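You operate a simulated robot arm through the tools that you are given. There is no shell and no other tool. Be economical: measure what you need, move in short steps, check, and stop when the job is done.

The job below is to be done with a simulated two-armed robot. You get a single attempt, and the scene is never put back.

## Task
On the top of the test bench, fold the blue cloth in half.

It is judged by the outcome, as a careful person would: the job done as asked, and still so three seconds after it is handed in. It fails if anything else is knocked over, pushed out of place, dropped, spilled or broken. Flat cloth is picked up by pressing the open fingertips on it (5 to 10 N) and closing them slowly along it; thin cloth reads only 2 to 8 mm in the jaws.

## Robot
Two 7-joint arms with two-finger parallel grippers on one trunk, on a base that drives. Base frame: it is fixed to the floor where the robot stands at the start and does not move with it; the origin is under the middle of the robot, x ahead of it, y to its left, z up; the surface under the hand at the start is at about z = 850. Units: mm, degrees, N and s.
The left shoulder is at the start at [70, 177, 1045], the right one opposite. With the tool pointing down near the work surface each hand reaches from about 300 to 740 mm from the robot's upright axis, wherever it stands, measured 20 degrees to its own side. Places, roughly: top of the test bench [700, 400, 800]. Payload 3.43 kg a hand.
The TCP of each hand is the grasp point between the finger pads, 30 mm short of the fingertips. In the tool frame z runs along the fingers and y along their closing line. Largest opening 94 mm; finger width 28, thickness 10; the body of the gripper, 50 by 96 mm, starts 55 mm behind the TCP.
Orientation is that of the tool frame in the base frame, as a unit quaternion [x, y, z, w]. With the fingers straight down and closing along the base's y, the tool's x points along the base's -x, its y along +y and its z along -z.

## Interface
- The arms move only by the tool drive_tool. It takes "left_targets", "right_targets" or both (then of equal length, played together; a hand with none holds still); each is a list of rows, each a list of 7 numbers: the shift along the tool's x, y, z in mm, then the turn, a rotation vector about the tool's x, y, z in degrees, then the opening, from 0 (shut) to 1 (fully open). In form: [[x, y, z, ax, ay, az, hand], ...]. A call has 1 to 12 rows; each row is the pose to reach, as a shift and turn from the pose commanded when the call began, along the tool's axes at that moment. Each row takes 0.2 s and may step no farther than 50 mm and 8.6 degrees from the row before; otherwise, or with a gripper value out of range, the whole call is refused. Where a pose cannot be reached the arm comes as near as it can. A force on the tool above 40 N (or 10 N above the force at the start of the call, whichever is more), or a blocked arm, ends the call early, and 0.2 s more pass. Each finger travels about 153 mm/s and halts on what it meets, pressing with about 32 N; the grip force reading is that of the motor and also rises with nothing between the fingers. The clock runs only during rows and for 0.2 s after the last one: add rows that repeat a pose to give the fingers time. The reply holds the time, the measured pose of the TCP, the force on the tool along the base axes, the opening and the grip force, in the units named above and with some noise, with the torque about the TCP (base axes, N m) and any sound that the robot's microphone picked up.
- Cameras (640 x 400 px; columns grow to the right, rows downward): "scene" is now at [137.8, -26.8, 1361.6]; the picture's right is [-0.18, -0.98, 0.00], its down [-0.60, 0.11, -0.79] and it looks along [0.78, -0.14, -0.61] (base axes); focal length 229 px, centre (320, 200). "left" rides on the left gripper at [76, -14, -102] in its tool frame; the picture's right is [0.18, 0.98, 0.00], its down [-0.75, 0.14, -0.64] and it looks along [-0.63, 0.12, 0.77] (tool axes); focal length 243 px, centre (320, 200). "right" rides on the right gripper at [76, 14, -102] in its tool frame; the picture's right is [-0.18, 0.98, 0.00], its down [-0.75, -0.14, -0.64] and it looks along [-0.63, -0.12, 0.77] (tool axes); focal length 243 px, centre (320, 200). There is no depth. A picture from a camera that has moved, and an enlarged one, comes with that camera's place and axes in the base frame and with its lens. The place of the scene camera against the robot may be out by one fixed shift of up to 18 mm in any direction.
- capture(camera): a new picture of that camera. The clock stands still meanwhile.
- slide_trunk(by): slides the trunk up (or, below 0, down) by that many mm; the arms and the scene camera ride with it, the base frame stays. It gives what a move gives, with no picture.
- steer(legs): drives the robot by 1 to 6 legs, each [ahead, turn to the left] in mm and degrees, along the robot's own axes; the way and the turn of a leg run together, so that a leg with both is an arc; at most 1500 mm and 180 degrees a leg. The arms and the cameras ride along, it lands a little off, and it stops where it bumps. It gives what a move gives.
- pan_tilt(pan, tilt): turns the head with the scene camera to pan (to the left, within 86 degrees either way) and tilt (down, from -29 to 69), counted from straight ahead of the robot. It gives what a move gives.
- zoom(camera, box): a new picture of the part [left, top, right, bottom] of that camera's present view, enlarged. The clock stands still meanwhile.
- hand_in(): hands the job in; it is judged then, once.

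Go step by step. Nothing tells you exact positions but the pictures and the camera data: compare them with the known pose of the tool, close in by small moves and look again before you grip or let go. The budget is 120 turns and 92 pictures, counting those below and the enlarged ones. Unless the task says otherwise, let go and move clear before handing in, and close with one line.

The tools are called after "Emit:" by a JSON object that holds its "method" and its "body". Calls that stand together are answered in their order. drive_tool: Moves the arms, as the interface text tells. Its arguments: {"type":"object","properties":{"left_targets":{"type":"array","items":{"type":"array","items":{"type":"number"}}},"right_targets":{"type":"array","items":{"type":"array","items":{"type":"number"}}}},"required":[]} The other tools are called the same way: slide_trunk (by) slides the trunk up or down; steer (legs) drives the base; pan_tilt (pan, tilt) turns the head that bears the scene camera; capture (camera) takes a picture; zoom (camera, box) takes an enlarged picture of a part of a camera's view; hand_in () hands the job in.

At the start:

```text
time_s: 0.0
left_tool_pos: [510.1, 290.9, 1099.8]
left_orientation: [-0.001, 1.0, 0.0, 0.0]
left_wrist_force: [0.2, -0.7, -0.1]
left_ft_torque: [0.03, 0.0, 0.0]
left_grip_width: 93.7
left_gripper_force: 0.0
right_tool_pos: [562.9, -166.9, 1098.4]
right_orientation: [0.001, 1.0, 0.0, -0.001]
right_wrist_force: [-0.3, 0.1, -0.6]
right_ft_torque: [0.01, -0.01, 0.0]
right_grip_width: 93.9
right_gripper_force: 0.1
trunk travel left (down, up): [-625.0, 215.0]
robot x, y, heading: [1.1, -2.5, 0.0]
head pan, tilt: [-10.4, 37.9]
```

scene: 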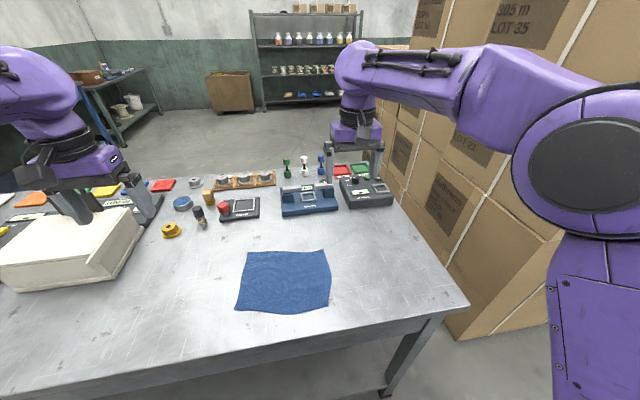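
right: 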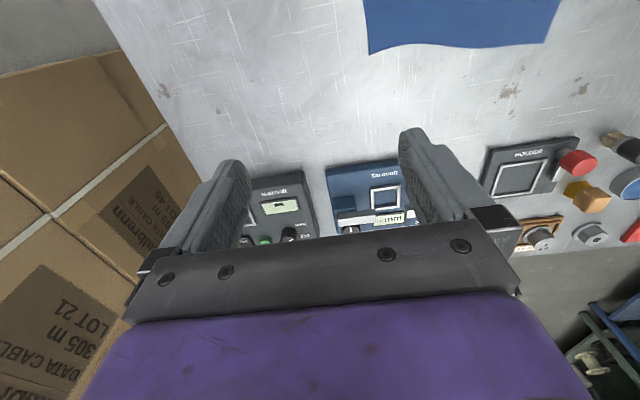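
left: 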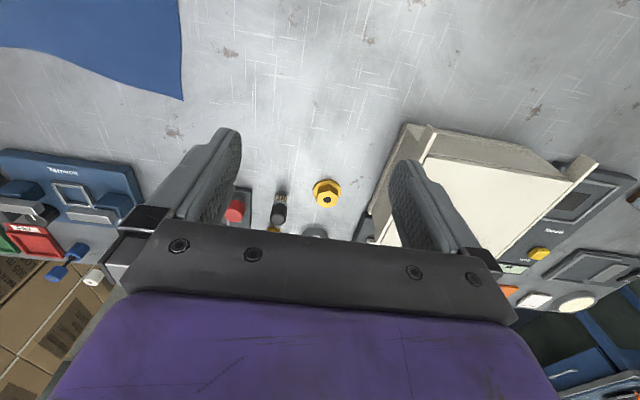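

The blue cloth lies about x 375–580, y −105–128 at z≈850, with clear bench around it. I'll take a closer look before choosing the corners to grip.

Emit:
{"method": "zoom", "body": {"camera": "scene", "box": [200, 220, 360, 320]}}

```text
4.00 times, centred on (280, 270) of scene
camera zoom: at [137.8, -26.8, 1361.6], right [-0.18, -0.98, 0.0], down [-0.6, 0.11, -0.79], along [0.78, -0.14, -0.61], focal length 917 px, centre (480, -80)
```

zoom: 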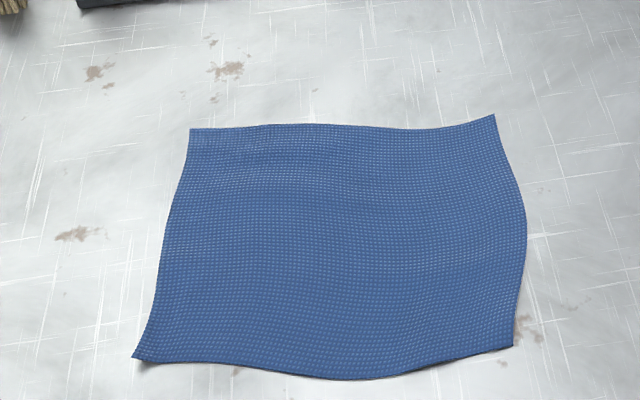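

The cloth is about 214 × 166 mm, turned by about 8° clockwise. I'll pinch its near edge by both corners and carry it over to the far edge, so first I move both hands above the near corners.

Emit:
{"method": "drive_tool", "body": {"left_targets": [[13, -26, 24, 0, 0, 4, 0.6], [27, -53, 49, 0, 0, 8, 0.32], [40, -79, 73, 0, 0, 8.5, 0.32], [54, -106, 97, 0, 0, 8.5, 0.32], [67, -132, 121, 0, 0, 8.5, 0.32], [81, -159, 146, 0, 0, 8.5, 0.32], [94, -185, 170, 0, 0, 8.5, 0.32], [94, -185, 170, 0, 0, 8.5, 0.32]], "right_targets": [[24, 16, 24, 0, 0, 4, 0.6], [49, 32, 48, 0, 0, 8, 0.32], [73, 48, 72, 0, 0, 8.5, 0.32], [98, 63, 96, 0, 0, 8.5, 0.32], [122, 79, 120, 0, 0, 8.5, 0.32], [147, 95, 144, 0, 0, 8.5, 0.32], [171, 111, 168, 0, 0, 8.5, 0.32], [171, 111, 168, 0, 0, 8.5, 0.32]]}}

Emit:
{"method": "capture", "body": {"camera": "left"}}

Emit:
{"method": "capture", "body": {"camera": "right"}}

Emit:
{"method": "capture", "body": {"camera": "scene"}}

```text
time_s: 1.8
left_tool_pos: [415.6, 106.6, 929.1]
left_orientation: [0.075, 0.997, 0.0, 0.0]
left_wrist_force: [-0.2, -0.3, -0.6]
left_ft_torque: [-0.03, 0.05, -0.01]
left_grip_width: 30.2
left_gripper_force: 0.0
right_tool_pos: [391.1, -54.9, 930.2]
right_orientation: [0.074, 0.997, 0.0, 0.0]
right_wrist_force: [0.0, -0.7, 1.0]
right_ft_torque: [0.0, 0.02, 0.0]
right_grip_width: 30.2
right_gripper_force: 0.1
trunk travel left (down, up): [-625.0, 215.0]
robot x, y, heading: [0.1, -2.3, -0.2]
head pan, tilt: [-10.4, 37.9]
```

```text
87 pictures are left
camera left: at [337.7, 103.1, 1032.3], right [-0.04, 1.0, 0.0], down [0.77, 0.03, 0.64], along [0.64, 0.02, -0.77], focal length 243 px, centre (320, 200)
```

left: 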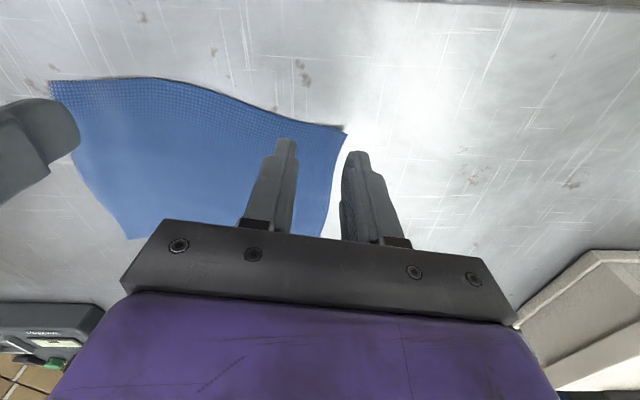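

```text
86 pictures are left
camera right: at [318.6, -30.7, 1032.6], right [0.33, 0.94, 0.0], down [0.72, -0.25, 0.64], along [0.61, -0.21, -0.77], focal length 243 px, centre (320, 200)
```

right: 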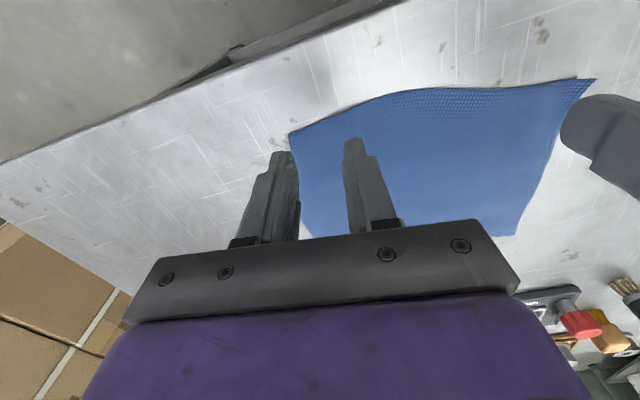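

```text
85 pictures are left
camera scene: at [138.0, -26.7, 1361.6], right [-0.18, -0.98, 0.0], down [-0.6, 0.11, -0.79], along [0.78, -0.14, -0.61], focal length 229 px, centre (320, 200)
```

scene: 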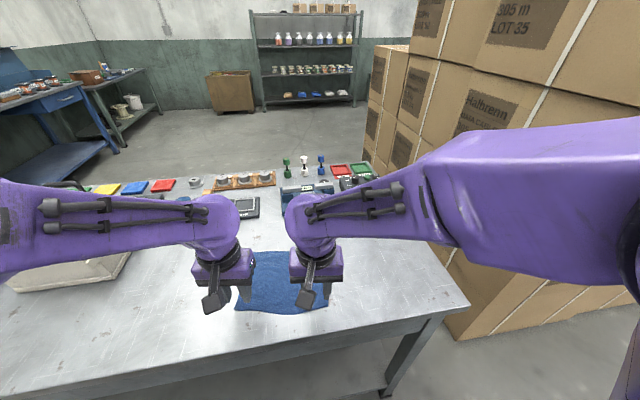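

From the wrist cameras the near corners are at about (419,127) and (390,−80). I'll shift both hands slightly inward and descend to just above the cloth.

Emit:
{"method": "drive_tool", "body": {"left_targets": [[3, -10, 20, 0, 0, 0, 0.32], [3, -10, 42, 0, 0, 0, 0.32], [3, -10, 42, 0, 0, 0, 0.32]], "right_targets": [[4, 6.5, 20, 0, 0, 0, 0.32], [4, 6.5, 42, 0, 0, 0, 0.32], [4, 6.5, 42, 0, 0, 0, 0.32]]}}

Emit:
{"method": "capture", "body": {"camera": "left"}}

Emit:
{"method": "capture", "body": {"camera": "right"}}

```text
time_s: 2.6
left_tool_pos: [408.3, 96.7, 887.2]
left_orientation: [0.074, 0.997, 0.0, 0.0]
left_wrist_force: [-0.6, 0.2, -0.4]
left_ft_torque: [0.0, -0.01, 0.02]
left_grip_width: 30.2
left_gripper_force: 0.1
right_tool_pos: [387.9, -49.8, 888.4]
right_orientation: [0.074, 0.997, 0.0, 0.0]
right_wrist_force: [-0.1, 1.1, -1.2]
right_ft_torque: [0.0, 0.0, -0.03]
right_grip_width: 30.0
right_gripper_force: 0.1
trunk travel left (down, up): [-625.0, 215.0]
robot x, y, heading: [0.6, 1.1, -0.1]
head pan, tilt: [-10.4, 37.9]
```

```text
84 pictures are left
camera left: at [332.0, 93.1, 989.7], right [-0.04, 1.0, 0.0], down [0.77, 0.03, 0.64], along [0.64, 0.02, -0.77], focal length 243 px, centre (320, 200)
```

left: 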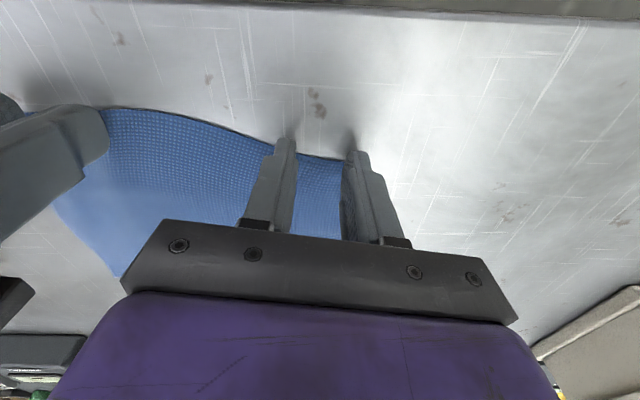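

```text
83 pictures are left
camera right: at [314.7, -24.5, 990.6], right [0.33, 0.94, 0.0], down [0.72, -0.25, 0.64], along [0.61, -0.21, -0.77], focal length 243 px, centre (320, 200)
```

right: 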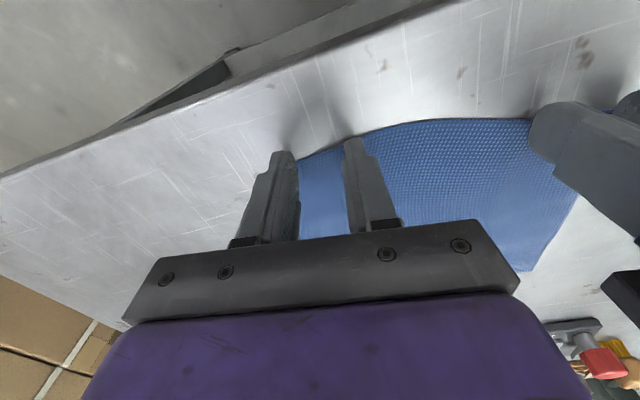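

Both hands straddle the near edge a little inside the corners, and the tips are about 7 mm up. I'll nudge inward and press down gently.

Emit:
{"method": "drive_tool", "body": {"left_targets": [[-3.7, -4.5, 2, 0, 0, 0, 0.32], [-3.7, -4.5, 5, 0, 0, 0, 0.32], [-3.7, -4.5, 8, 0, 0, 0, 0.32]], "right_targets": [[0.6, 4, 3, 0, 0, 0, 0.32], [0.6, 4, 6, 0, 0, 0, 0.32], [0.6, 4, 9, 0, 0, 0, 0.32]]}}

```text
time_s: 3.4
left_tool_pos: [412.4, 91.1, 882.6]
left_orientation: [0.074, 0.997, 0.0, 0.002]
left_wrist_force: [0.1, 0.1, 7.2]
left_ft_torque: [-0.03, -0.03, -0.03]
left_grip_width: 29.9
left_gripper_force: 0.1
right_tool_pos: [388.0, -44.0, 880.6]
right_orientation: [0.074, 0.997, 0.001, 0.002]
right_wrist_force: [0.1, -2.1, 18.8]
right_ft_torque: [-0.15, -0.07, 0.01]
right_grip_width: 29.9
right_gripper_force: 0.0
trunk travel left (down, up): [-625.0, 215.0]
robot x, y, heading: [2.9, 0.8, -0.1]
head pan, tilt: [-10.4, 37.9]
```

Left presses at about 7 N, right at about 19 N, so I'll ease the right up by 1.3 mm and then close both slowly.

Emit:
{"method": "drive_tool", "body": {"left_targets": [[0, 0, 0, 0, 0, 0, 0.32], [0, 0, 0, 0, 0, 0, 0.28], [0, 0, 0, 0, 0, 0, 0.24], [0, 0, 0, 0, 0, 0, 0.2], [0, 0, 0, 0, 0, 0, 0.16], [0, 0, 0, 0, 0, 0, 0.12], [0, 0, 0, 0, 0, 0, 0.08], [0, 0, 0, 0, 0, 0, 0.05], [0, 0, 0, 0, 0, 0, 0.02], [0, 0, 0, 0, 0, 0, 0], [0, 0, 0, 0, 0, 0, 0]], "right_targets": [[0, 0, -1.3, 0, 0, 0, 0.32], [0, 0, -1.3, 0, 0, 0, 0.28], [0, 0, -1.3, 0, 0, 0, 0.24], [0, 0, -1.3, 0, 0, 0, 0.2], [0, 0, -1.3, 0, 0, 0, 0.16], [0, 0, -1.3, 0, 0, 0, 0.12], [0, 0, -1.3, 0, 0, 0, 0.08], [0, 0, -1.3, 0, 0, 0, 0.05], [0, 0, -1.3, 0, 0, 0, 0.02], [0, 0, -1.3, 0, 0, 0, 0], [0, 0, -1.3, 0, 0, 0, 0]]}}

Emit:
{"method": "capture", "body": {"camera": "left"}}

Emit:
{"method": "capture", "body": {"camera": "right"}}

```text
time_s: 5.8
left_tool_pos: [412.2, 90.7, 880.3]
left_orientation: [0.074, 0.997, 0.0, 0.001]
left_wrist_force: [-2.6, -19.0, 25.1]
left_ft_torque: [-0.6, -0.02, -0.06]
left_grip_width: 2.4
left_gripper_force: 32.2
right_tool_pos: [387.0, -45.1, 880.3]
right_orientation: [0.074, 0.997, 0.002, 0.002]
right_wrist_force: [2.4, 18.8, 1.8]
right_ft_torque: [0.56, -0.09, 0.17]
right_grip_width: 1.9
right_gripper_force: 31.9
trunk travel left (down, up): [-625.0, 215.0]
robot x, y, heading: [2.8, 1.9, 0.1]
head pan, tilt: [-10.4, 37.9]
```

```text
82 pictures are left
camera left: at [335.0, 86.9, 984.0], right [-0.04, 1.0, 0.0], down [0.76, 0.03, 0.64], along [0.64, 0.02, -0.76], focal length 243 px, centre (320, 200)
```

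left: 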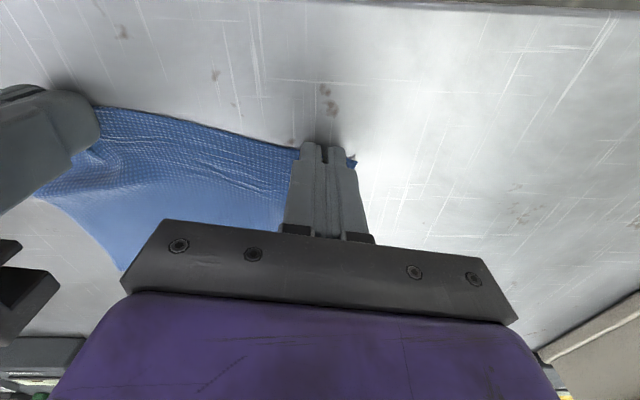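

```text
81 pictures are left
camera right: at [313.9, -20.0, 984.4], right [0.33, 0.94, 0.0], down [0.72, -0.25, 0.64], along [0.61, -0.21, -0.77], focal length 243 px, centre (320, 200)
```

right: 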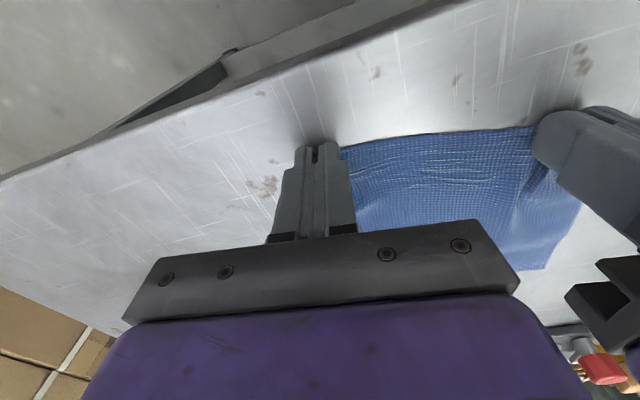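

Both hands read about 2 mm in the jaws and the cloth between them is taut at 19 N. I'll relieve that by moving slightly inward, lift 40 mm and check the grasps.

Emit:
{"method": "drive_tool", "body": {"left_targets": [[0, -4, -2, 0, 0, 0, 0], [0, -7, -10, 0, 0, 0, 0], [0, -7, -25, 0, 0, 0, 0], [-5, -7, -40, 0, 0, 0, 0]], "right_targets": [[0, 4, -3, 0, 0, 0, 0], [0, 7, -11, 0, 0, 0, 0], [0, 7, -26, 0, 0, 0, 0], [-5, 7, -41, 0, 0, 0, 0]]}}

Emit:
{"method": "capture", "body": {"camera": "left"}}

Emit:
{"method": "capture", "body": {"camera": "right"}}

Emit:
{"method": "capture", "body": {"camera": "scene"}}

```text
time_s: 6.8
left_tool_pos: [418.7, 81.4, 919.8]
left_orientation: [0.075, 0.997, 0.0, -0.001]
left_wrist_force: [0.0, -0.1, -0.6]
left_ft_torque: [-0.02, -0.04, -0.04]
left_grip_width: 2.0
left_gripper_force: 32.1
right_tool_pos: [394.8, -39.1, 921.7]
right_orientation: [0.073, 0.997, 0.0, -0.001]
right_wrist_force: [0.0, -0.1, -0.3]
right_ft_torque: [0.0, -0.01, -0.03]
right_grip_width: 1.9
right_gripper_force: 32.0
trunk travel left (down, up): [-625.0, 215.0]
robot x, y, heading: [-0.1, -0.2, 0.1]
head pan, tilt: [-10.4, 37.9]
```

```text
80 pictures are left
camera left: at [340.6, 78.7, 1022.8], right [-0.04, 1.0, 0.0], down [0.77, 0.03, 0.64], along [0.64, 0.02, -0.77], focal length 243 px, centre (320, 200)
```

left: 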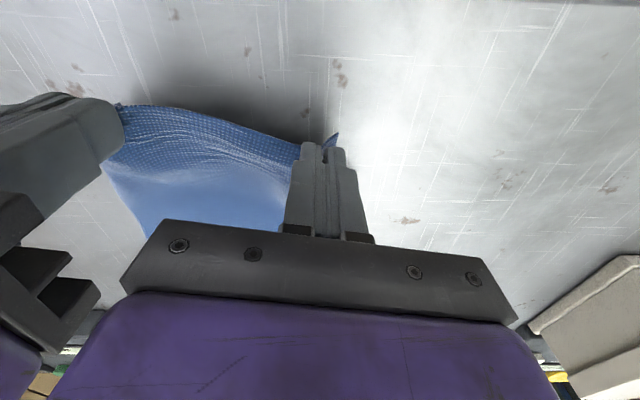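

```text
79 pictures are left
camera right: at [321.8, -14.0, 1024.7], right [0.33, 0.94, 0.0], down [0.73, -0.25, 0.64], along [0.61, -0.21, -0.77], focal length 243 px, centre (320, 200)
```

right: 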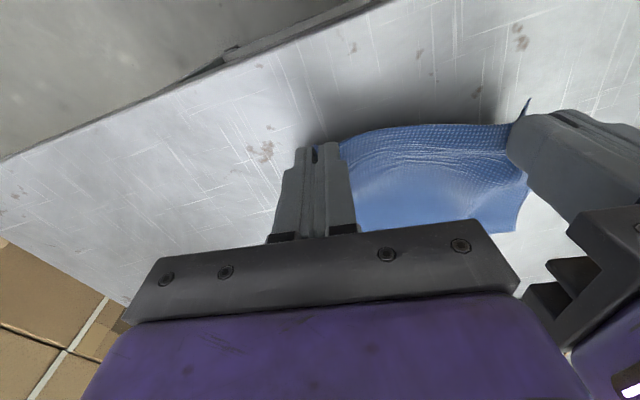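

```text
78 pictures are left
camera scene: at [138.2, -27.1, 1361.4], right [-0.18, -0.98, 0.0], down [-0.6, 0.11, -0.79], along [0.78, -0.14, -0.61], focal length 229 px, centre (320, 200)
```

scene: 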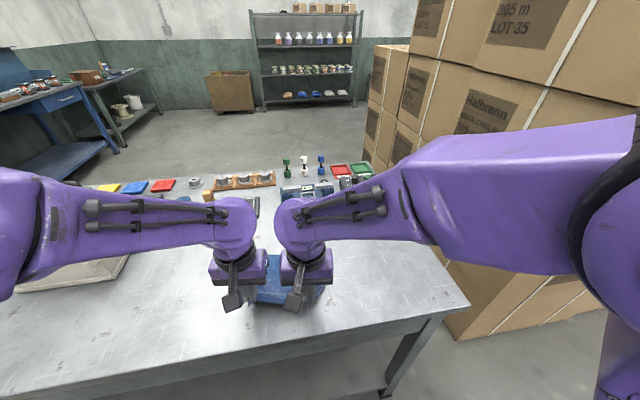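

Both corners are held and lifted. I'll carry them in an arc over the fold line toward the far edge while leaning the hands forward, and stop about 20 mm above the final height to check.

Emit:
{"method": "drive_tool", "body": {"left_targets": [[-15, 0, -10, 0, 0, 0, 0], [-33, 1, -22, 0, 5, 0, 0], [-52, 2, -28, 0, 10, 0, 0], [-71, 3, -30, 0, 15, 0, 0], [-89, 4, -28, 0, 20, 0, 0], [-107, 5, -20, 0, 25, 0, 0], [-125, 5, -8, 0, 30, 0, 0], [-138, 6, 5, 0, 35, 0, 0], [-148, 6, 14, 0, 40, 0, 0], [-148, 6, 14, 0, 40, 0, 0]], "right_targets": [[-16, 0, -10, 0, 0, 0, 0], [-35, 0, -22, 0, 5, 0, 0], [-55, 1, -28, 0, 10, 0, 0], [-76, 1, -30, 0, 15, 0, 0], [-95, 1, -28, 0, 20, 0, 0], [-114, 2, -20, 0, 25, 0, 0], [-133, 2, -8, 0, 30, 0, 0], [-147, 2, 5, 0, 35, 0, 0], [-158, 2, 14, 0, 40, 0, 0], [-158, 2, 14, 0, 40, 0, 0]]}}

Emit:
{"method": "capture", "body": {"camera": "left"}}

Emit:
{"method": "capture", "body": {"camera": "right"}}

Emit:
{"method": "capture", "body": {"camera": "scene"}}

```text
time_s: 9.1
left_tool_pos: [540.5, 71.0, 884.7]
left_orientation: [0.069, 0.942, 0.018, -0.327]
left_wrist_force: [-2.3, -5.7, 20.3]
left_ft_torque: [-0.11, 0.28, 0.11]
left_grip_width: 1.8
left_gripper_force: 32.2
left hand out of reach, approached as far as the arm can: row 9, 10
right_tool_pos: [548.6, -59.0, 907.6]
right_orientation: [0.068, 0.937, 0.028, -0.343]
right_wrist_force: [-1.1, 5.7, -1.0]
right_ft_torque: [0.15, 0.03, -0.1]
right_grip_width: 2.0
right_gripper_force: 31.8
trunk travel left (down, up): [-625.0, 215.0]
robot x, y, heading: [-3.2, -1.3, -0.4]
head pan, tilt: [-10.4, 37.9]
stopped in row 10 (left hand): the force on the tool passed its limit at 52 N (the readings are from after the stop); the commanded pose is now the measured one
```

```text
77 pictures are left
camera left: at [542.6, 56.7, 1012.2], right [0.0, 0.99, 0.11], down [1.0, 0.0, 0.04], along [0.04, 0.11, -0.99], focal length 243 px, centre (320, 200)
```

left: 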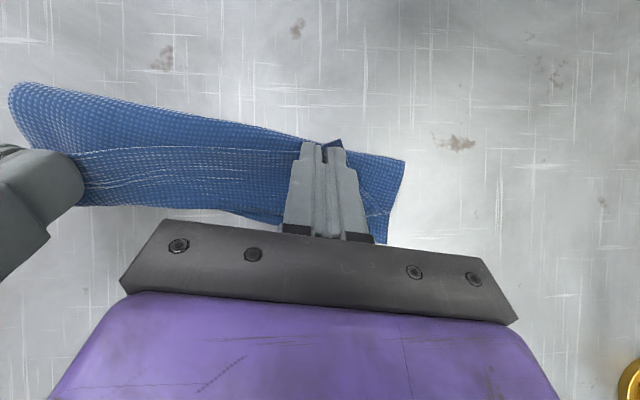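

```text
76 pictures are left
camera right: at [559.3, -47.0, 1035.4], right [0.29, 0.95, -0.11], down [0.96, -0.29, 0.0], along [-0.03, -0.11, -0.99], focal length 243 px, centre (320, 200)
```

right: 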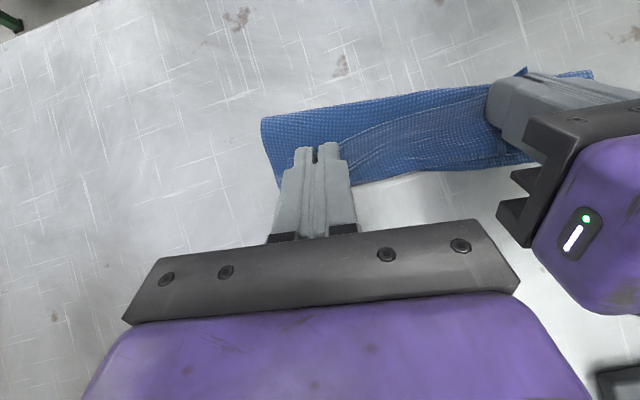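

```text
75 pictures are left
camera scene: at [136.1, -26.9, 1361.9], right [-0.18, -0.98, 0.0], down [-0.6, 0.11, -0.79], along [0.78, -0.14, -0.61], focal length 229 px, centre (320, 200)
```

scene: 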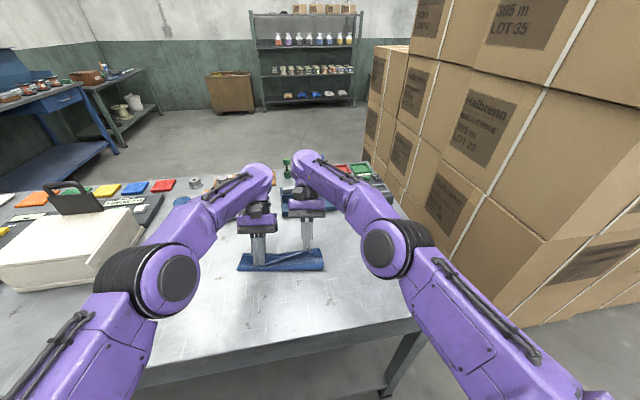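

The fold has formed. The left hand reached the limit of its tilt and touched down about 25 mm short of the far edge, so I'll lift it slightly, reduce its tilt and advance it. The right hand comes down beside it.

Emit:
{"method": "drive_tool", "body": {"left_targets": [[3.1, 0, -3.9, 0, 0, 0, 0], [-2, 0, -8, 0, -4.5, 0, 0], [-7, 0, -12, 0, -9, 0, 0], [-12.6, 0, -16.3, 0, -13, 0, 0]], "right_targets": [[-3, 0, 2, 0, 0, 0, 0], [-7, 0, 5, 0, 0, 0, 0], [-11, 0, 8, 0, 0, 0, 0], [-13, 0, 9.5, 0, 0, 0, 0]]}}

Emit:
{"method": "capture", "body": {"camera": "left"}}

Emit:
{"method": "capture", "body": {"camera": "right"}}

Emit:
{"method": "zoom", "body": {"camera": "scene", "box": [200, 200, 360, 300]}}

```text
time_s: 10.1
left_tool_pos: [560.0, 69.4, 885.0]
left_orientation: [0.072, 0.973, 0.013, -0.22]
left_wrist_force: [0.2, -0.8, -0.2]
left_ft_torque: [-0.03, 0.0, -0.01]
left_grip_width: 2.1
left_gripper_force: 31.6
right_tool_pos: [552.8, -60.7, 892.5]
right_orientation: [0.069, 0.937, 0.029, -0.341]
right_wrist_force: [0.5, 1.6, -0.5]
right_ft_torque: [0.01, 0.01, -0.01]
right_grip_width: 2.0
right_gripper_force: 31.9
trunk travel left (down, up): [-625.0, 215.0]
robot x, y, heading: [0.3, -1.1, -0.2]
head pan, tilt: [-10.4, 37.9]
```

```text
74 pictures are left
camera left: at [534.3, 58.4, 1012.5], right [-0.02, 1.0, 0.07], down [0.97, 0.0, 0.25], along [0.25, 0.08, -0.96], focal length 243 px, centre (320, 200)
```

left: 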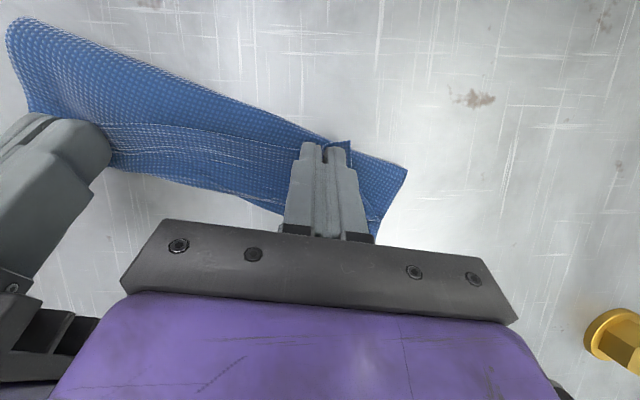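

```text
73 pictures are left
camera right: at [563.0, -49.1, 1019.2], right [0.29, 0.95, -0.11], down [0.96, -0.29, 0.0], along [-0.03, -0.11, -0.99], focal length 243 px, centre (320, 200)
```

right: 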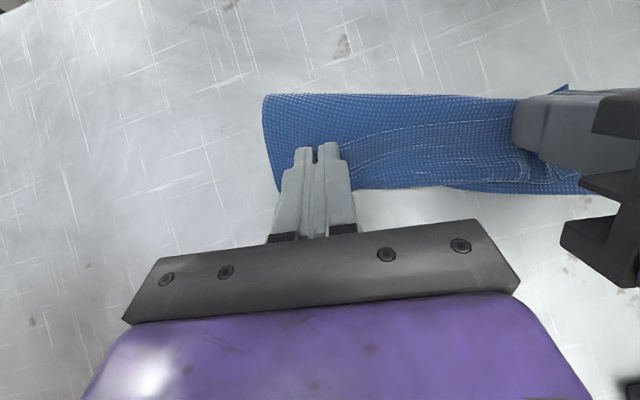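

```text
4.00 times, centred on (280, 250) of scene
camera zoom: at [137.5, -27.0, 1361.6], right [-0.18, -0.98, 0.0], down [-0.6, 0.11, -0.79], along [0.78, -0.14, -0.61], focal length 917 px, centre (480, 0)
```

zoom: 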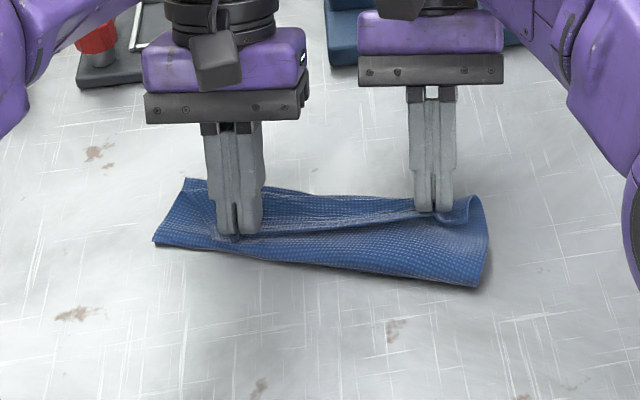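

The left side was dragged when it pressed down, and its fold now looks too short. I'll lift both hands straight up with the corners still held, to see how the cloth lies.

Emit:
{"method": "drive_tool", "body": {"left_targets": [[8, 0, -18, 0, 0, 0, 0], [17, 0, -36, 0, 0, 0, 0], [25, 0, -54, 0, 0, 0, 0]], "right_targets": [[13, 0, -15, 0, 0, 0, 0], [26, 0, -30, 0, 0, 0, 0], [39, 0, -45, 0, 0, 0, 0]]}}

Emit:
{"method": "capture", "body": {"camera": "left"}}

Emit:
{"method": "zoom", "body": {"camera": "scene", "box": [200, 190, 360, 290]}}

```text
time_s: 10.9
left_tool_pos: [560.2, 67.9, 946.7]
left_orientation: [0.072, 0.973, 0.013, -0.22]
left_wrist_force: [-0.2, -3.6, 0.6]
left_ft_torque: [-0.12, 0.01, 0.04]
left_grip_width: 2.0
left_gripper_force: 31.4
right_tool_pos: [545.4, -61.5, 949.8]
right_orientation: [0.069, 0.937, 0.028, -0.342]
right_wrist_force: [0.7, 2.8, -1.0]
right_ft_torque: [0.11, -0.04, -0.04]
right_grip_width: 1.8
right_gripper_force: 32.2
right hand out of reach, approached as far as the arm can: row 1, 2, 3
trunk travel left (down, up): [-625.0, 215.0]
robot x, y, heading: [1.9, 1.7, -0.1]
head pan, tilt: [-10.4, 37.9]
```

```text
71 pictures are left
camera left: at [534.9, 57.7, 1073.0], right [-0.02, 1.0, 0.07], down [0.97, 0.0, 0.25], along [0.25, 0.08, -0.96], focal length 243 px, centre (320, 200)
```

left: 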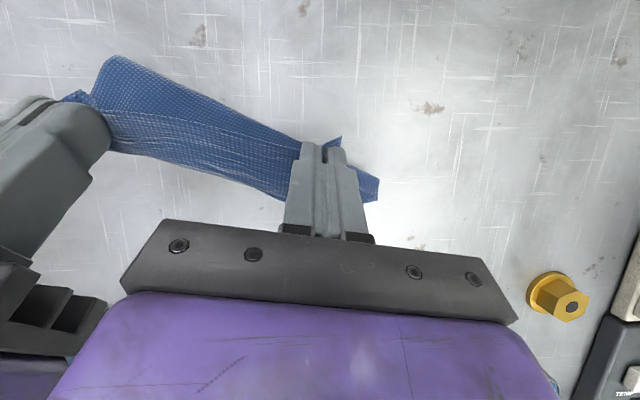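

```text
4.00 times, centred on (280, 240) of scene
camera zoom: at [137.0, -27.0, 1361.6], right [-0.18, -0.98, 0.0], down [-0.6, 0.11, -0.79], along [0.78, -0.14, -0.61], focal length 917 px, centre (480, 40)
```

zoom: 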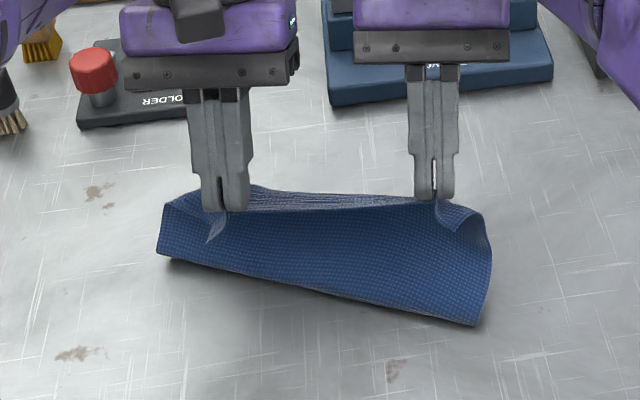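

The near edge hangs from both hands and the rest of the cloth lies behind it, out of sight. I'll swing the hands back toward the start to see the far edge again.

Emit:
{"method": "drive_tool", "body": {"left_targets": [[12, 0, 10, 0, -5, 0, 0], [30, 0, 20, 0, -10, 0, 0], [48, 0, 30, 0, -15, 0, 0], [66, 0, 39, 0, -20, 0, 0], [84, 0, 47, 0, -25, 0, 0], [102, 0, 57, 0, -25, 0, 0], [120, 0, 66, 0, -25, 0, 0]], "right_targets": [[10, 0, 12, 0, -6, 0, 0], [24, 0, 25, 0, -12, 0, 0], [39, 0, 38, 0, -18, 0, 0], [54, 0, 50, 0, -24, 0, 0], [70, 0, 62, 0, -30, 0, 0], [85, 0, 75, 0, -35, 0, 0], [100, 0, 88, 0, -40, 0, 0]]}}

Emit:
{"method": "capture", "body": {"camera": "left"}}

Emit:
{"method": "capture", "body": {"camera": "right"}}

Emit:
{"method": "zoom", "body": {"camera": "scene", "box": [180, 190, 380, 315]}}

```text
time_s: 12.5
left_tool_pos: [424.9, 89.0, 940.0]
left_orientation: [0.072, 0.997, -0.003, -0.003]
left_wrist_force: [-0.5, -5.8, 0.3]
left_ft_torque: [-0.2, 0.02, -0.03]
left_grip_width: 2.0
left_gripper_force: 32.4
right_tool_pos: [411.2, -42.5, 946.4]
right_orientation: [0.074, 0.997, 0.002, 0.0]
right_wrist_force: [-0.8, 6.4, 0.6]
right_ft_torque: [0.18, 0.0, 0.05]
right_grip_width: 2.0
right_gripper_force: 31.5
trunk travel left (down, up): [-625.0, 215.0]
robot x, y, heading: [-3.9, -2.1, 0.1]
head pan, tilt: [-10.4, 37.9]
```

```text
69 pictures are left
camera left: at [348.4, 86.1, 1043.2], right [-0.04, 1.0, -0.01], down [0.77, 0.04, 0.64], along [0.64, 0.02, -0.77], focal length 243 px, centre (320, 200)
```

left: 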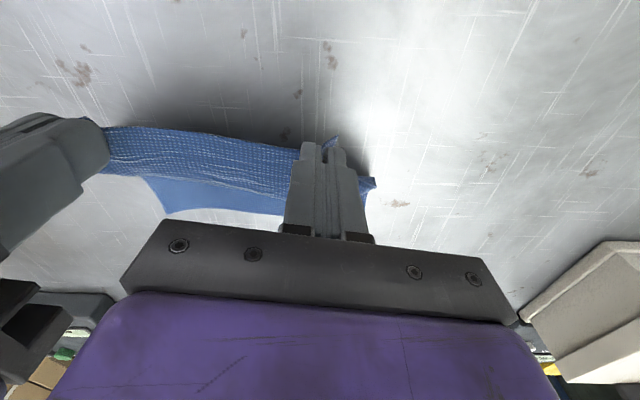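

```text
68 pictures are left
camera right: at [338.2, -17.6, 1049.9], right [0.33, 0.94, 0.0], down [0.72, -0.25, 0.64], along [0.61, -0.21, -0.77], focal length 243 px, centre (320, 200)
```

right: 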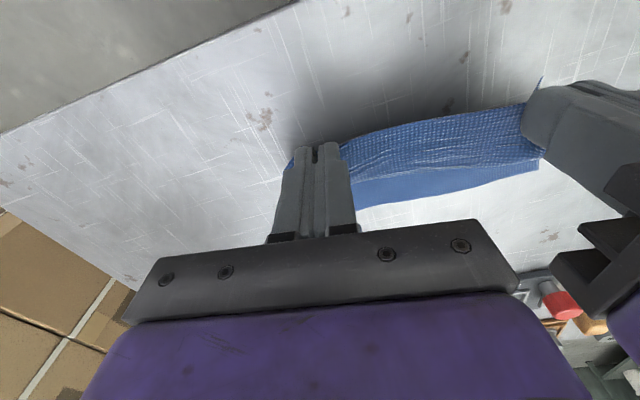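

```text
3.20 times, centred on (280, 252) of scene
camera zoom: at [135.0, -26.3, 1361.9], right [-0.18, -0.98, 0.0], down [-0.6, 0.11, -0.79], along [0.78, -0.14, -0.61], focal length 734 px, centre (448, 32)
```

zoom: 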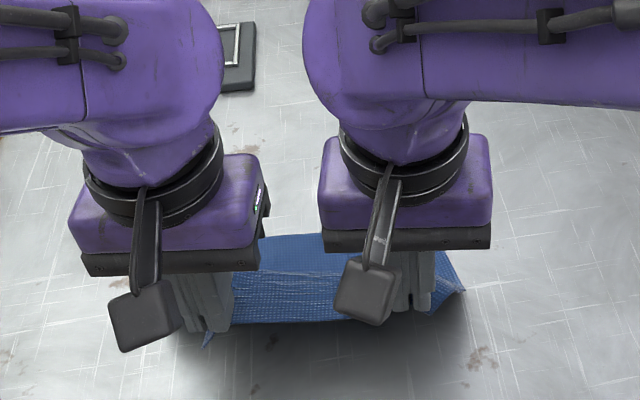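

Pulling back dragged the cloth a little: the far edge now runs roughly parallel to y at x≈529, from y≈−76 to 140. I'll lay the held edge back lower and square to it, re-centred in y, and then check.

Emit:
{"method": "drive_tool", "body": {"left_targets": [[10, 1.5, 8, 0, 0, -3, 0], [21, 3, 16, 0, 0, -6, 0], [31, 4.5, 25, 0, 0, -8.5, 0], [31, 4.5, 25, 0, 0, -8.5, 0]], "right_targets": [[6, 2, 10, 0, 0, -3, 0], [12, 4, 20, 0, 0, -6, 0], [17, 6, 31, 0, 0, -8.5, 0], [17, 6, 31, 0, 0, -8.5, 0]]}}

Emit:
{"method": "capture", "body": {"camera": "left"}}

Emit:
{"method": "capture", "body": {"camera": "right"}}

```text
time_s: 13.5
left_tool_pos: [396.0, 97.6, 913.4]
left_orientation: [-0.003, 1.0, -0.002, -0.005]
left_wrist_force: [0.1, -4.5, -0.2]
left_ft_torque: [-0.2, 0.02, 0.03]
left_grip_width: 2.0
left_gripper_force: 31.9
right_tool_pos: [397.5, -32.4, 916.2]
right_orientation: [0.0, 1.0, 0.003, -0.002]
right_wrist_force: [1.1, 4.9, -0.5]
right_ft_torque: [0.13, 0.01, -0.02]
right_grip_width: 1.7
right_gripper_force: 32.4
trunk travel left (down, up): [-625.0, 215.0]
robot x, y, heading: [0.6, -0.9, 0.1]
head pan, tilt: [-10.4, 37.9]
```

```text
66 pictures are left
camera left: at [321.3, 83.3, 1017.4], right [-0.19, 0.98, 0.0], down [0.76, 0.15, 0.63], along [0.62, 0.12, -0.77], focal length 243 px, centre (320, 200)
```

left: 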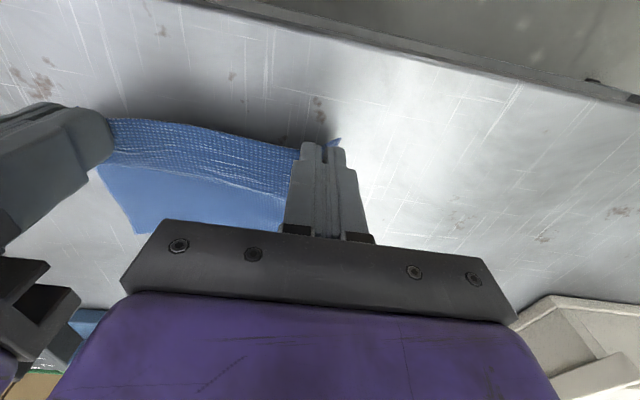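

```text
65 pictures are left
camera right: at [322.8, -20.1, 1018.9], right [0.18, 0.98, 0.0], down [0.76, -0.14, 0.64], along [0.63, -0.11, -0.77], focal length 243 px, centre (320, 200)
```

right: 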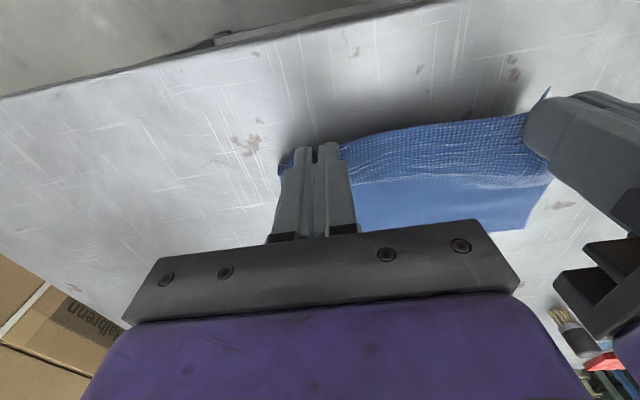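

The far edge is at x≈532, spanning y −62 to 152. I'll repeat the fold with a lower, slacker arc, moderate tilt and no ground contact.

Emit:
{"method": "drive_tool", "body": {"left_targets": [[-12, 1, -8, 0, 0, 0, 0], [-26, 2, -18, 0, 4, 0, 0], [-40, 3, -25, 0, 8, 0, 0], [-54, 4, -28, 0, 12, 0, 0], [-68, 6, -28, 0, 16, 0, 0], [-82, 8, -22, 0, 20, 0, 0], [-95, 9, -14, 0, 24, 0, 0], [-107, 10, -4, 0, 28, 0, 0], [-118, 11, 5, 0, 32, 0, 0], [-126, 12, 14, 0, 35, 0, 0], [-129, 12, 18, 0, 35, 0, 0]], "right_targets": [[-12, 1, -6, 0, 0, 0, 0], [-26, 2, -16, 0, 4, 0, 0], [-40, 3, -23, 0, 8, 0, 0], [-54, 4, -26, 0, 12, 0, 0], [-68, 6, -26, 0, 16, 0, 0], [-82, 8, -20, 0, 20, 0, 0], [-95, 9, -12, 0, 24, 0, 0], [-107, 10, -2, 0, 28, 0, 0], [-118, 11, 7, 0, 32, 0, 0], [-126, 12, 16, 0, 35, 0, 0], [-128, 12, 20, 0, 35, 0, 0]]}}

Emit:
{"method": "capture", "body": {"camera": "left"}}

Emit:
{"method": "capture", "body": {"camera": "right"}}

Emit:
{"method": "zoom", "body": {"camera": "scene", "box": [180, 190, 380, 315]}}

```text
time_s: 15.9
left_tool_pos: [523.8, 109.9, 894.1]
left_orientation: [-0.001, 0.952, -0.003, -0.306]
left_wrist_force: [0.0, -5.1, 0.4]
left_ft_torque: [-0.13, 0.01, 0.06]
left_grip_width: 2.1
left_gripper_force: 32.1
right_tool_pos: [525.8, -19.5, 894.9]
right_orientation: [0.0, 0.953, 0.003, -0.302]
right_wrist_force: [-0.3, 5.6, 1.6]
right_ft_torque: [0.14, 0.01, -0.06]
right_grip_width: 2.3
right_gripper_force: 32.1
trunk travel left (down, up): [-625.0, 215.0]
robot x, y, heading: [-0.6, -1.4, -0.1]
head pan, tilt: [-10.4, 37.9]
```

```text
64 pictures are left
camera left: at [523.1, 96.1, 1022.7], right [-0.15, 0.98, 0.1], down [0.99, 0.15, 0.08], along [0.07, 0.11, -0.99], focal length 243 px, centre (320, 200)
```

left: 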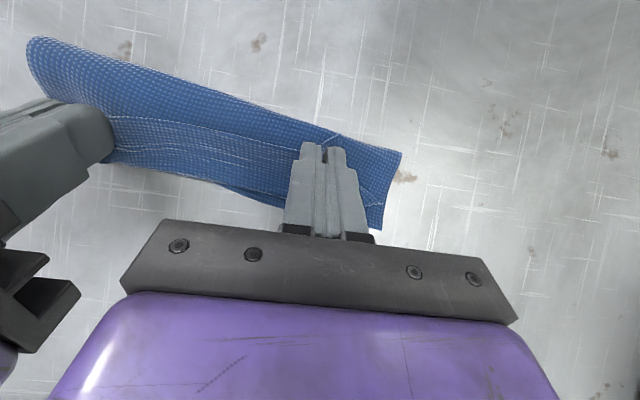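

```text
63 pictures are left
camera right: at [523.1, -8.6, 1022.7], right [0.15, 0.98, -0.1], down [0.99, -0.14, 0.09], along [0.07, -0.11, -0.99], focal length 243 px, centre (320, 200)
```

right: 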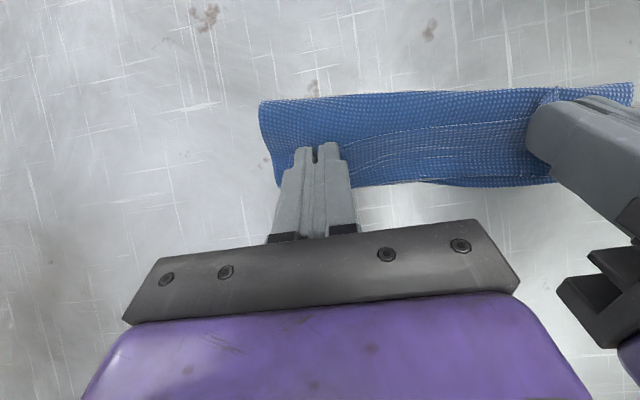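

```text
3.20 times, centred on (280, 252) of scene
camera zoom: at [137.4, -27.0, 1361.7], right [-0.18, -0.98, 0.0], down [-0.6, 0.11, -0.79], along [0.78, -0.14, -0.61], focal length 734 px, centre (448, 32)
```

zoom: 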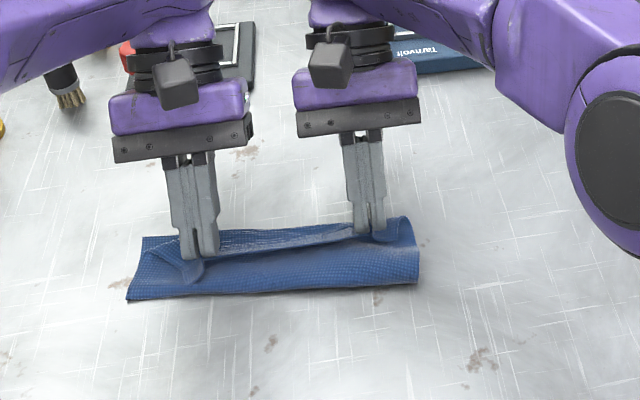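

The fold is forming evenly, but each side measures only about 60 mm from fold to far edge. I'll zoom in to see how the upper layer lies.

Emit:
{"method": "zoom", "body": {"camera": "scene", "box": [210, 240, 322, 310]}}

Emit:
{"method": "zoom", "body": {"camera": "left", "box": [100, 100, 420, 300]}}

```text
5.71 times, centred on (266, 275) of scene
camera zoom: at [137.4, -27.0, 1361.7], right [-0.18, -0.98, 0.0], down [-0.6, 0.11, -0.79], along [0.78, -0.14, -0.61], focal length 1310 px, centre (629, -229)
```

zoom: 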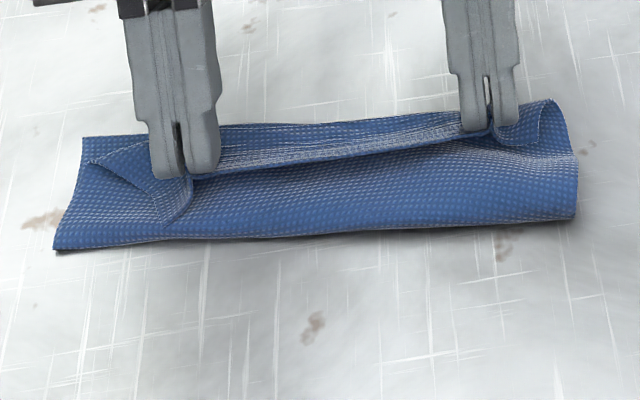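

```text
2.00 times, centred on (260, 200) of left
camera zoom: at [523.1, 96.1, 1022.7], right [-0.15, 0.98, 0.1], down [0.99, 0.15, 0.08], along [0.07, 0.11, -0.99], focal length 485 px, centre (440, 200)
```

zoom: 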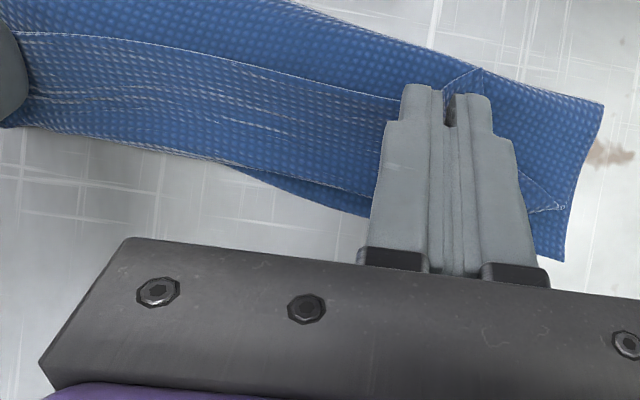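

The edge is rolled back over itself: the cloth was never laid flat before this second try, so there's a lip and the fold is off centre. I'll swing the edge back, this time right down near the bench so the lower half lies flat, and look again.

Emit:
{"method": "drive_tool", "body": {"left_targets": [[14, 0, -6, 0, -3, 0, 0], [26.7, 0, -11.7, 0, -6, 0, 0], [42, 0, -12, 0, -9, 0, 0], [57, 0, -11, 0, -12, 0, 0], [68, 0, -3, 0, -15, 0, 0], [78.6, 0, 6.8, 0, -18, 0, 0], [85, 0, 18, 0, -21, 0, 0], [91, 0, 30.6, 0, -24, 0, 0], [98.2, 0, 55.2, 0, -30, 0, 0], [103.9, 0, 81.5, 0, -35.5, 0, 0], [103.9, 0, 81.5, 0, -35.5, 0, 0]], "right_targets": [[14, 0, -6, 0, -3, 0, 0], [26.7, 0, -11.7, 0, -6, 0, 0], [42, 0, -12, 0, -9, 0, 0], [57, 0, -11, 0, -12, 0, 0], [68, 0, -3, 0, -15, 0, 0], [78.6, 0, 6.8, 0, -18, 0, 0], [85, 0, 18, 0, -21, 0, 0], [91, 0, 30.6, 0, -24, 0, 0], [98.2, 0, 55.2, 0, -30, 0, 0], [103.9, 0, 81.5, 0, -35.5, 0, 0], [103.9, 0, 81.5, 0, -35.5, 0, 0]]}}

Emit:
{"method": "capture", "body": {"camera": "left"}}

Emit:
{"method": "capture", "body": {"camera": "right"}}

```text
time_s: 18.3
left_tool_pos: [395.2, 109.8, 887.4]
left_orientation: [-0.001, 1.0, -0.002, -0.001]
left_wrist_force: [0.1, -2.8, 0.9]
left_ft_torque: [-0.09, 0.0, -0.06]
left_grip_width: 2.0
left_gripper_force: 31.8
right_tool_pos: [394.2, -20.7, 888.7]
right_orientation: [0.001, 1.0, 0.003, 0.002]
right_wrist_force: [-0.6, 2.3, 0.9]
right_ft_torque: [0.03, 0.01, 0.01]
right_grip_width: 2.0
right_gripper_force: 32.1
trunk travel left (down, up): [-625.0, 215.0]
robot x, y, heading: [-3.3, 1.4, 0.1]
head pan, tilt: [-10.4, 37.9]
```

```text
59 pictures are left
camera left: at [319.7, 94.8, 990.8], right [-0.19, 0.98, 0.0], down [0.75, 0.15, 0.64], along [0.63, 0.12, -0.77], focal length 243 px, centre (320, 200)
```

left: 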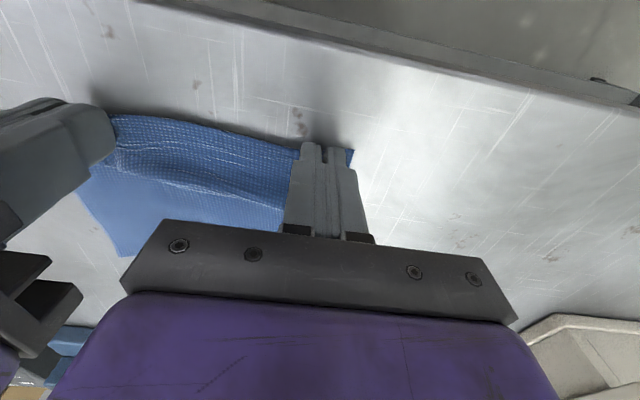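

```text
58 pictures are left
camera right: at [318.6, -7.2, 991.9], right [0.18, 0.98, 0.01], down [0.75, -0.14, 0.65], along [0.64, -0.11, -0.76], focal length 243 px, centre (320, 200)
```

right: 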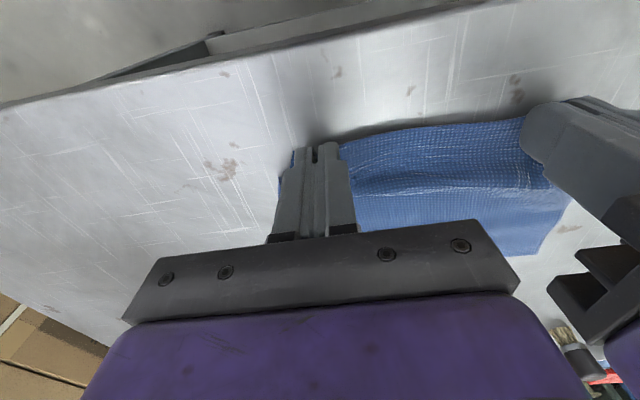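

The lower half is flatter now, with the far edge from about (536,−50) to (545,164) and some slack left. I'll pull the held edge back a little near the bench to take out the slack.

Emit:
{"method": "drive_tool", "body": {"left_targets": [[4, 0, 1, 0, 0, 0, 0], [8, 0, 2, 0, 0, 0, 0], [12, 0, 3, 0, 0, 0, 0], [12, 0, 3, 0, 0, 0, 0]], "right_targets": [[7, 0, 1, 0, 0, 0, 0], [14, 0, 3, 0, 0, 0, 0], [20, 0, 4, 0, 0, 0, 0], [20, 0, 4, 0, 0, 0, 0]]}}

Emit:
{"method": "capture", "body": {"camera": "left"}}

Emit:
{"method": "capture", "body": {"camera": "right"}}

```text
time_s: 19.3
left_tool_pos: [382.3, 109.9, 885.6]
left_orientation: [-0.001, 1.0, -0.003, -0.001]
left_wrist_force: [0.9, -3.1, 0.7]
left_ft_torque: [-0.09, -0.02, -0.02]
left_grip_width: 2.1
left_gripper_force: 32.0
right_tool_pos: [374.6, -21.9, 884.8]
right_orientation: [0.0, 1.0, 0.003, 0.002]
right_wrist_force: [-0.2, 3.4, 0.8]
right_ft_torque: [0.09, 0.02, -0.02]
right_grip_width: 1.7
right_gripper_force: 31.9
trunk travel left (down, up): [-625.0, 215.0]
robot x, y, heading: [-0.3, 1.7, 0.3]
head pan, tilt: [-10.4, 37.9]
```

```text
57 pictures are left
camera left: at [305.9, 95.0, 988.7], right [-0.19, 0.98, 0.0], down [0.75, 0.15, 0.64], along [0.63, 0.12, -0.77], focal length 243 px, centre (320, 200)
```

left: 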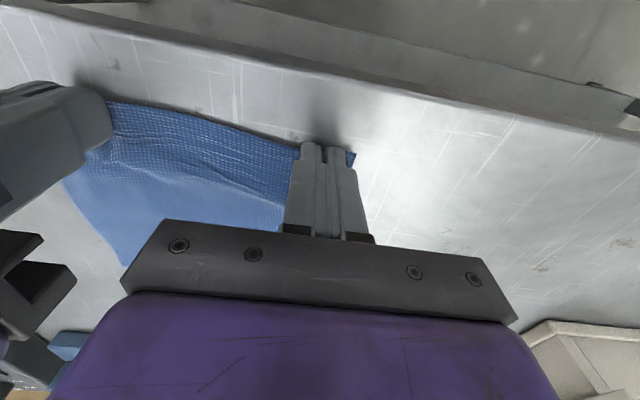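

```text
56 pictures are left
camera right: at [297.8, -7.8, 987.4], right [0.19, 0.98, 0.01], down [0.75, -0.15, 0.65], along [0.64, -0.11, -0.76], focal length 243 px, centre (320, 200)
```

right: 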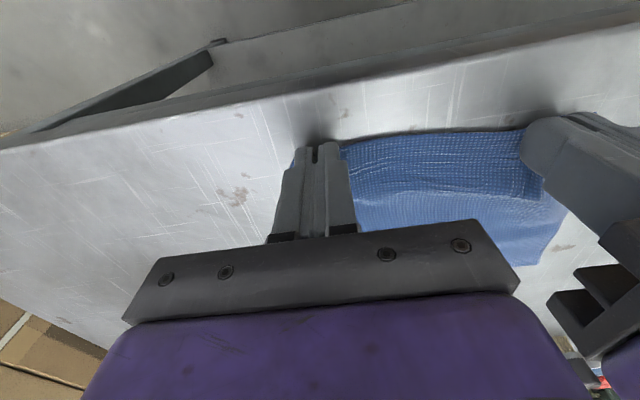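

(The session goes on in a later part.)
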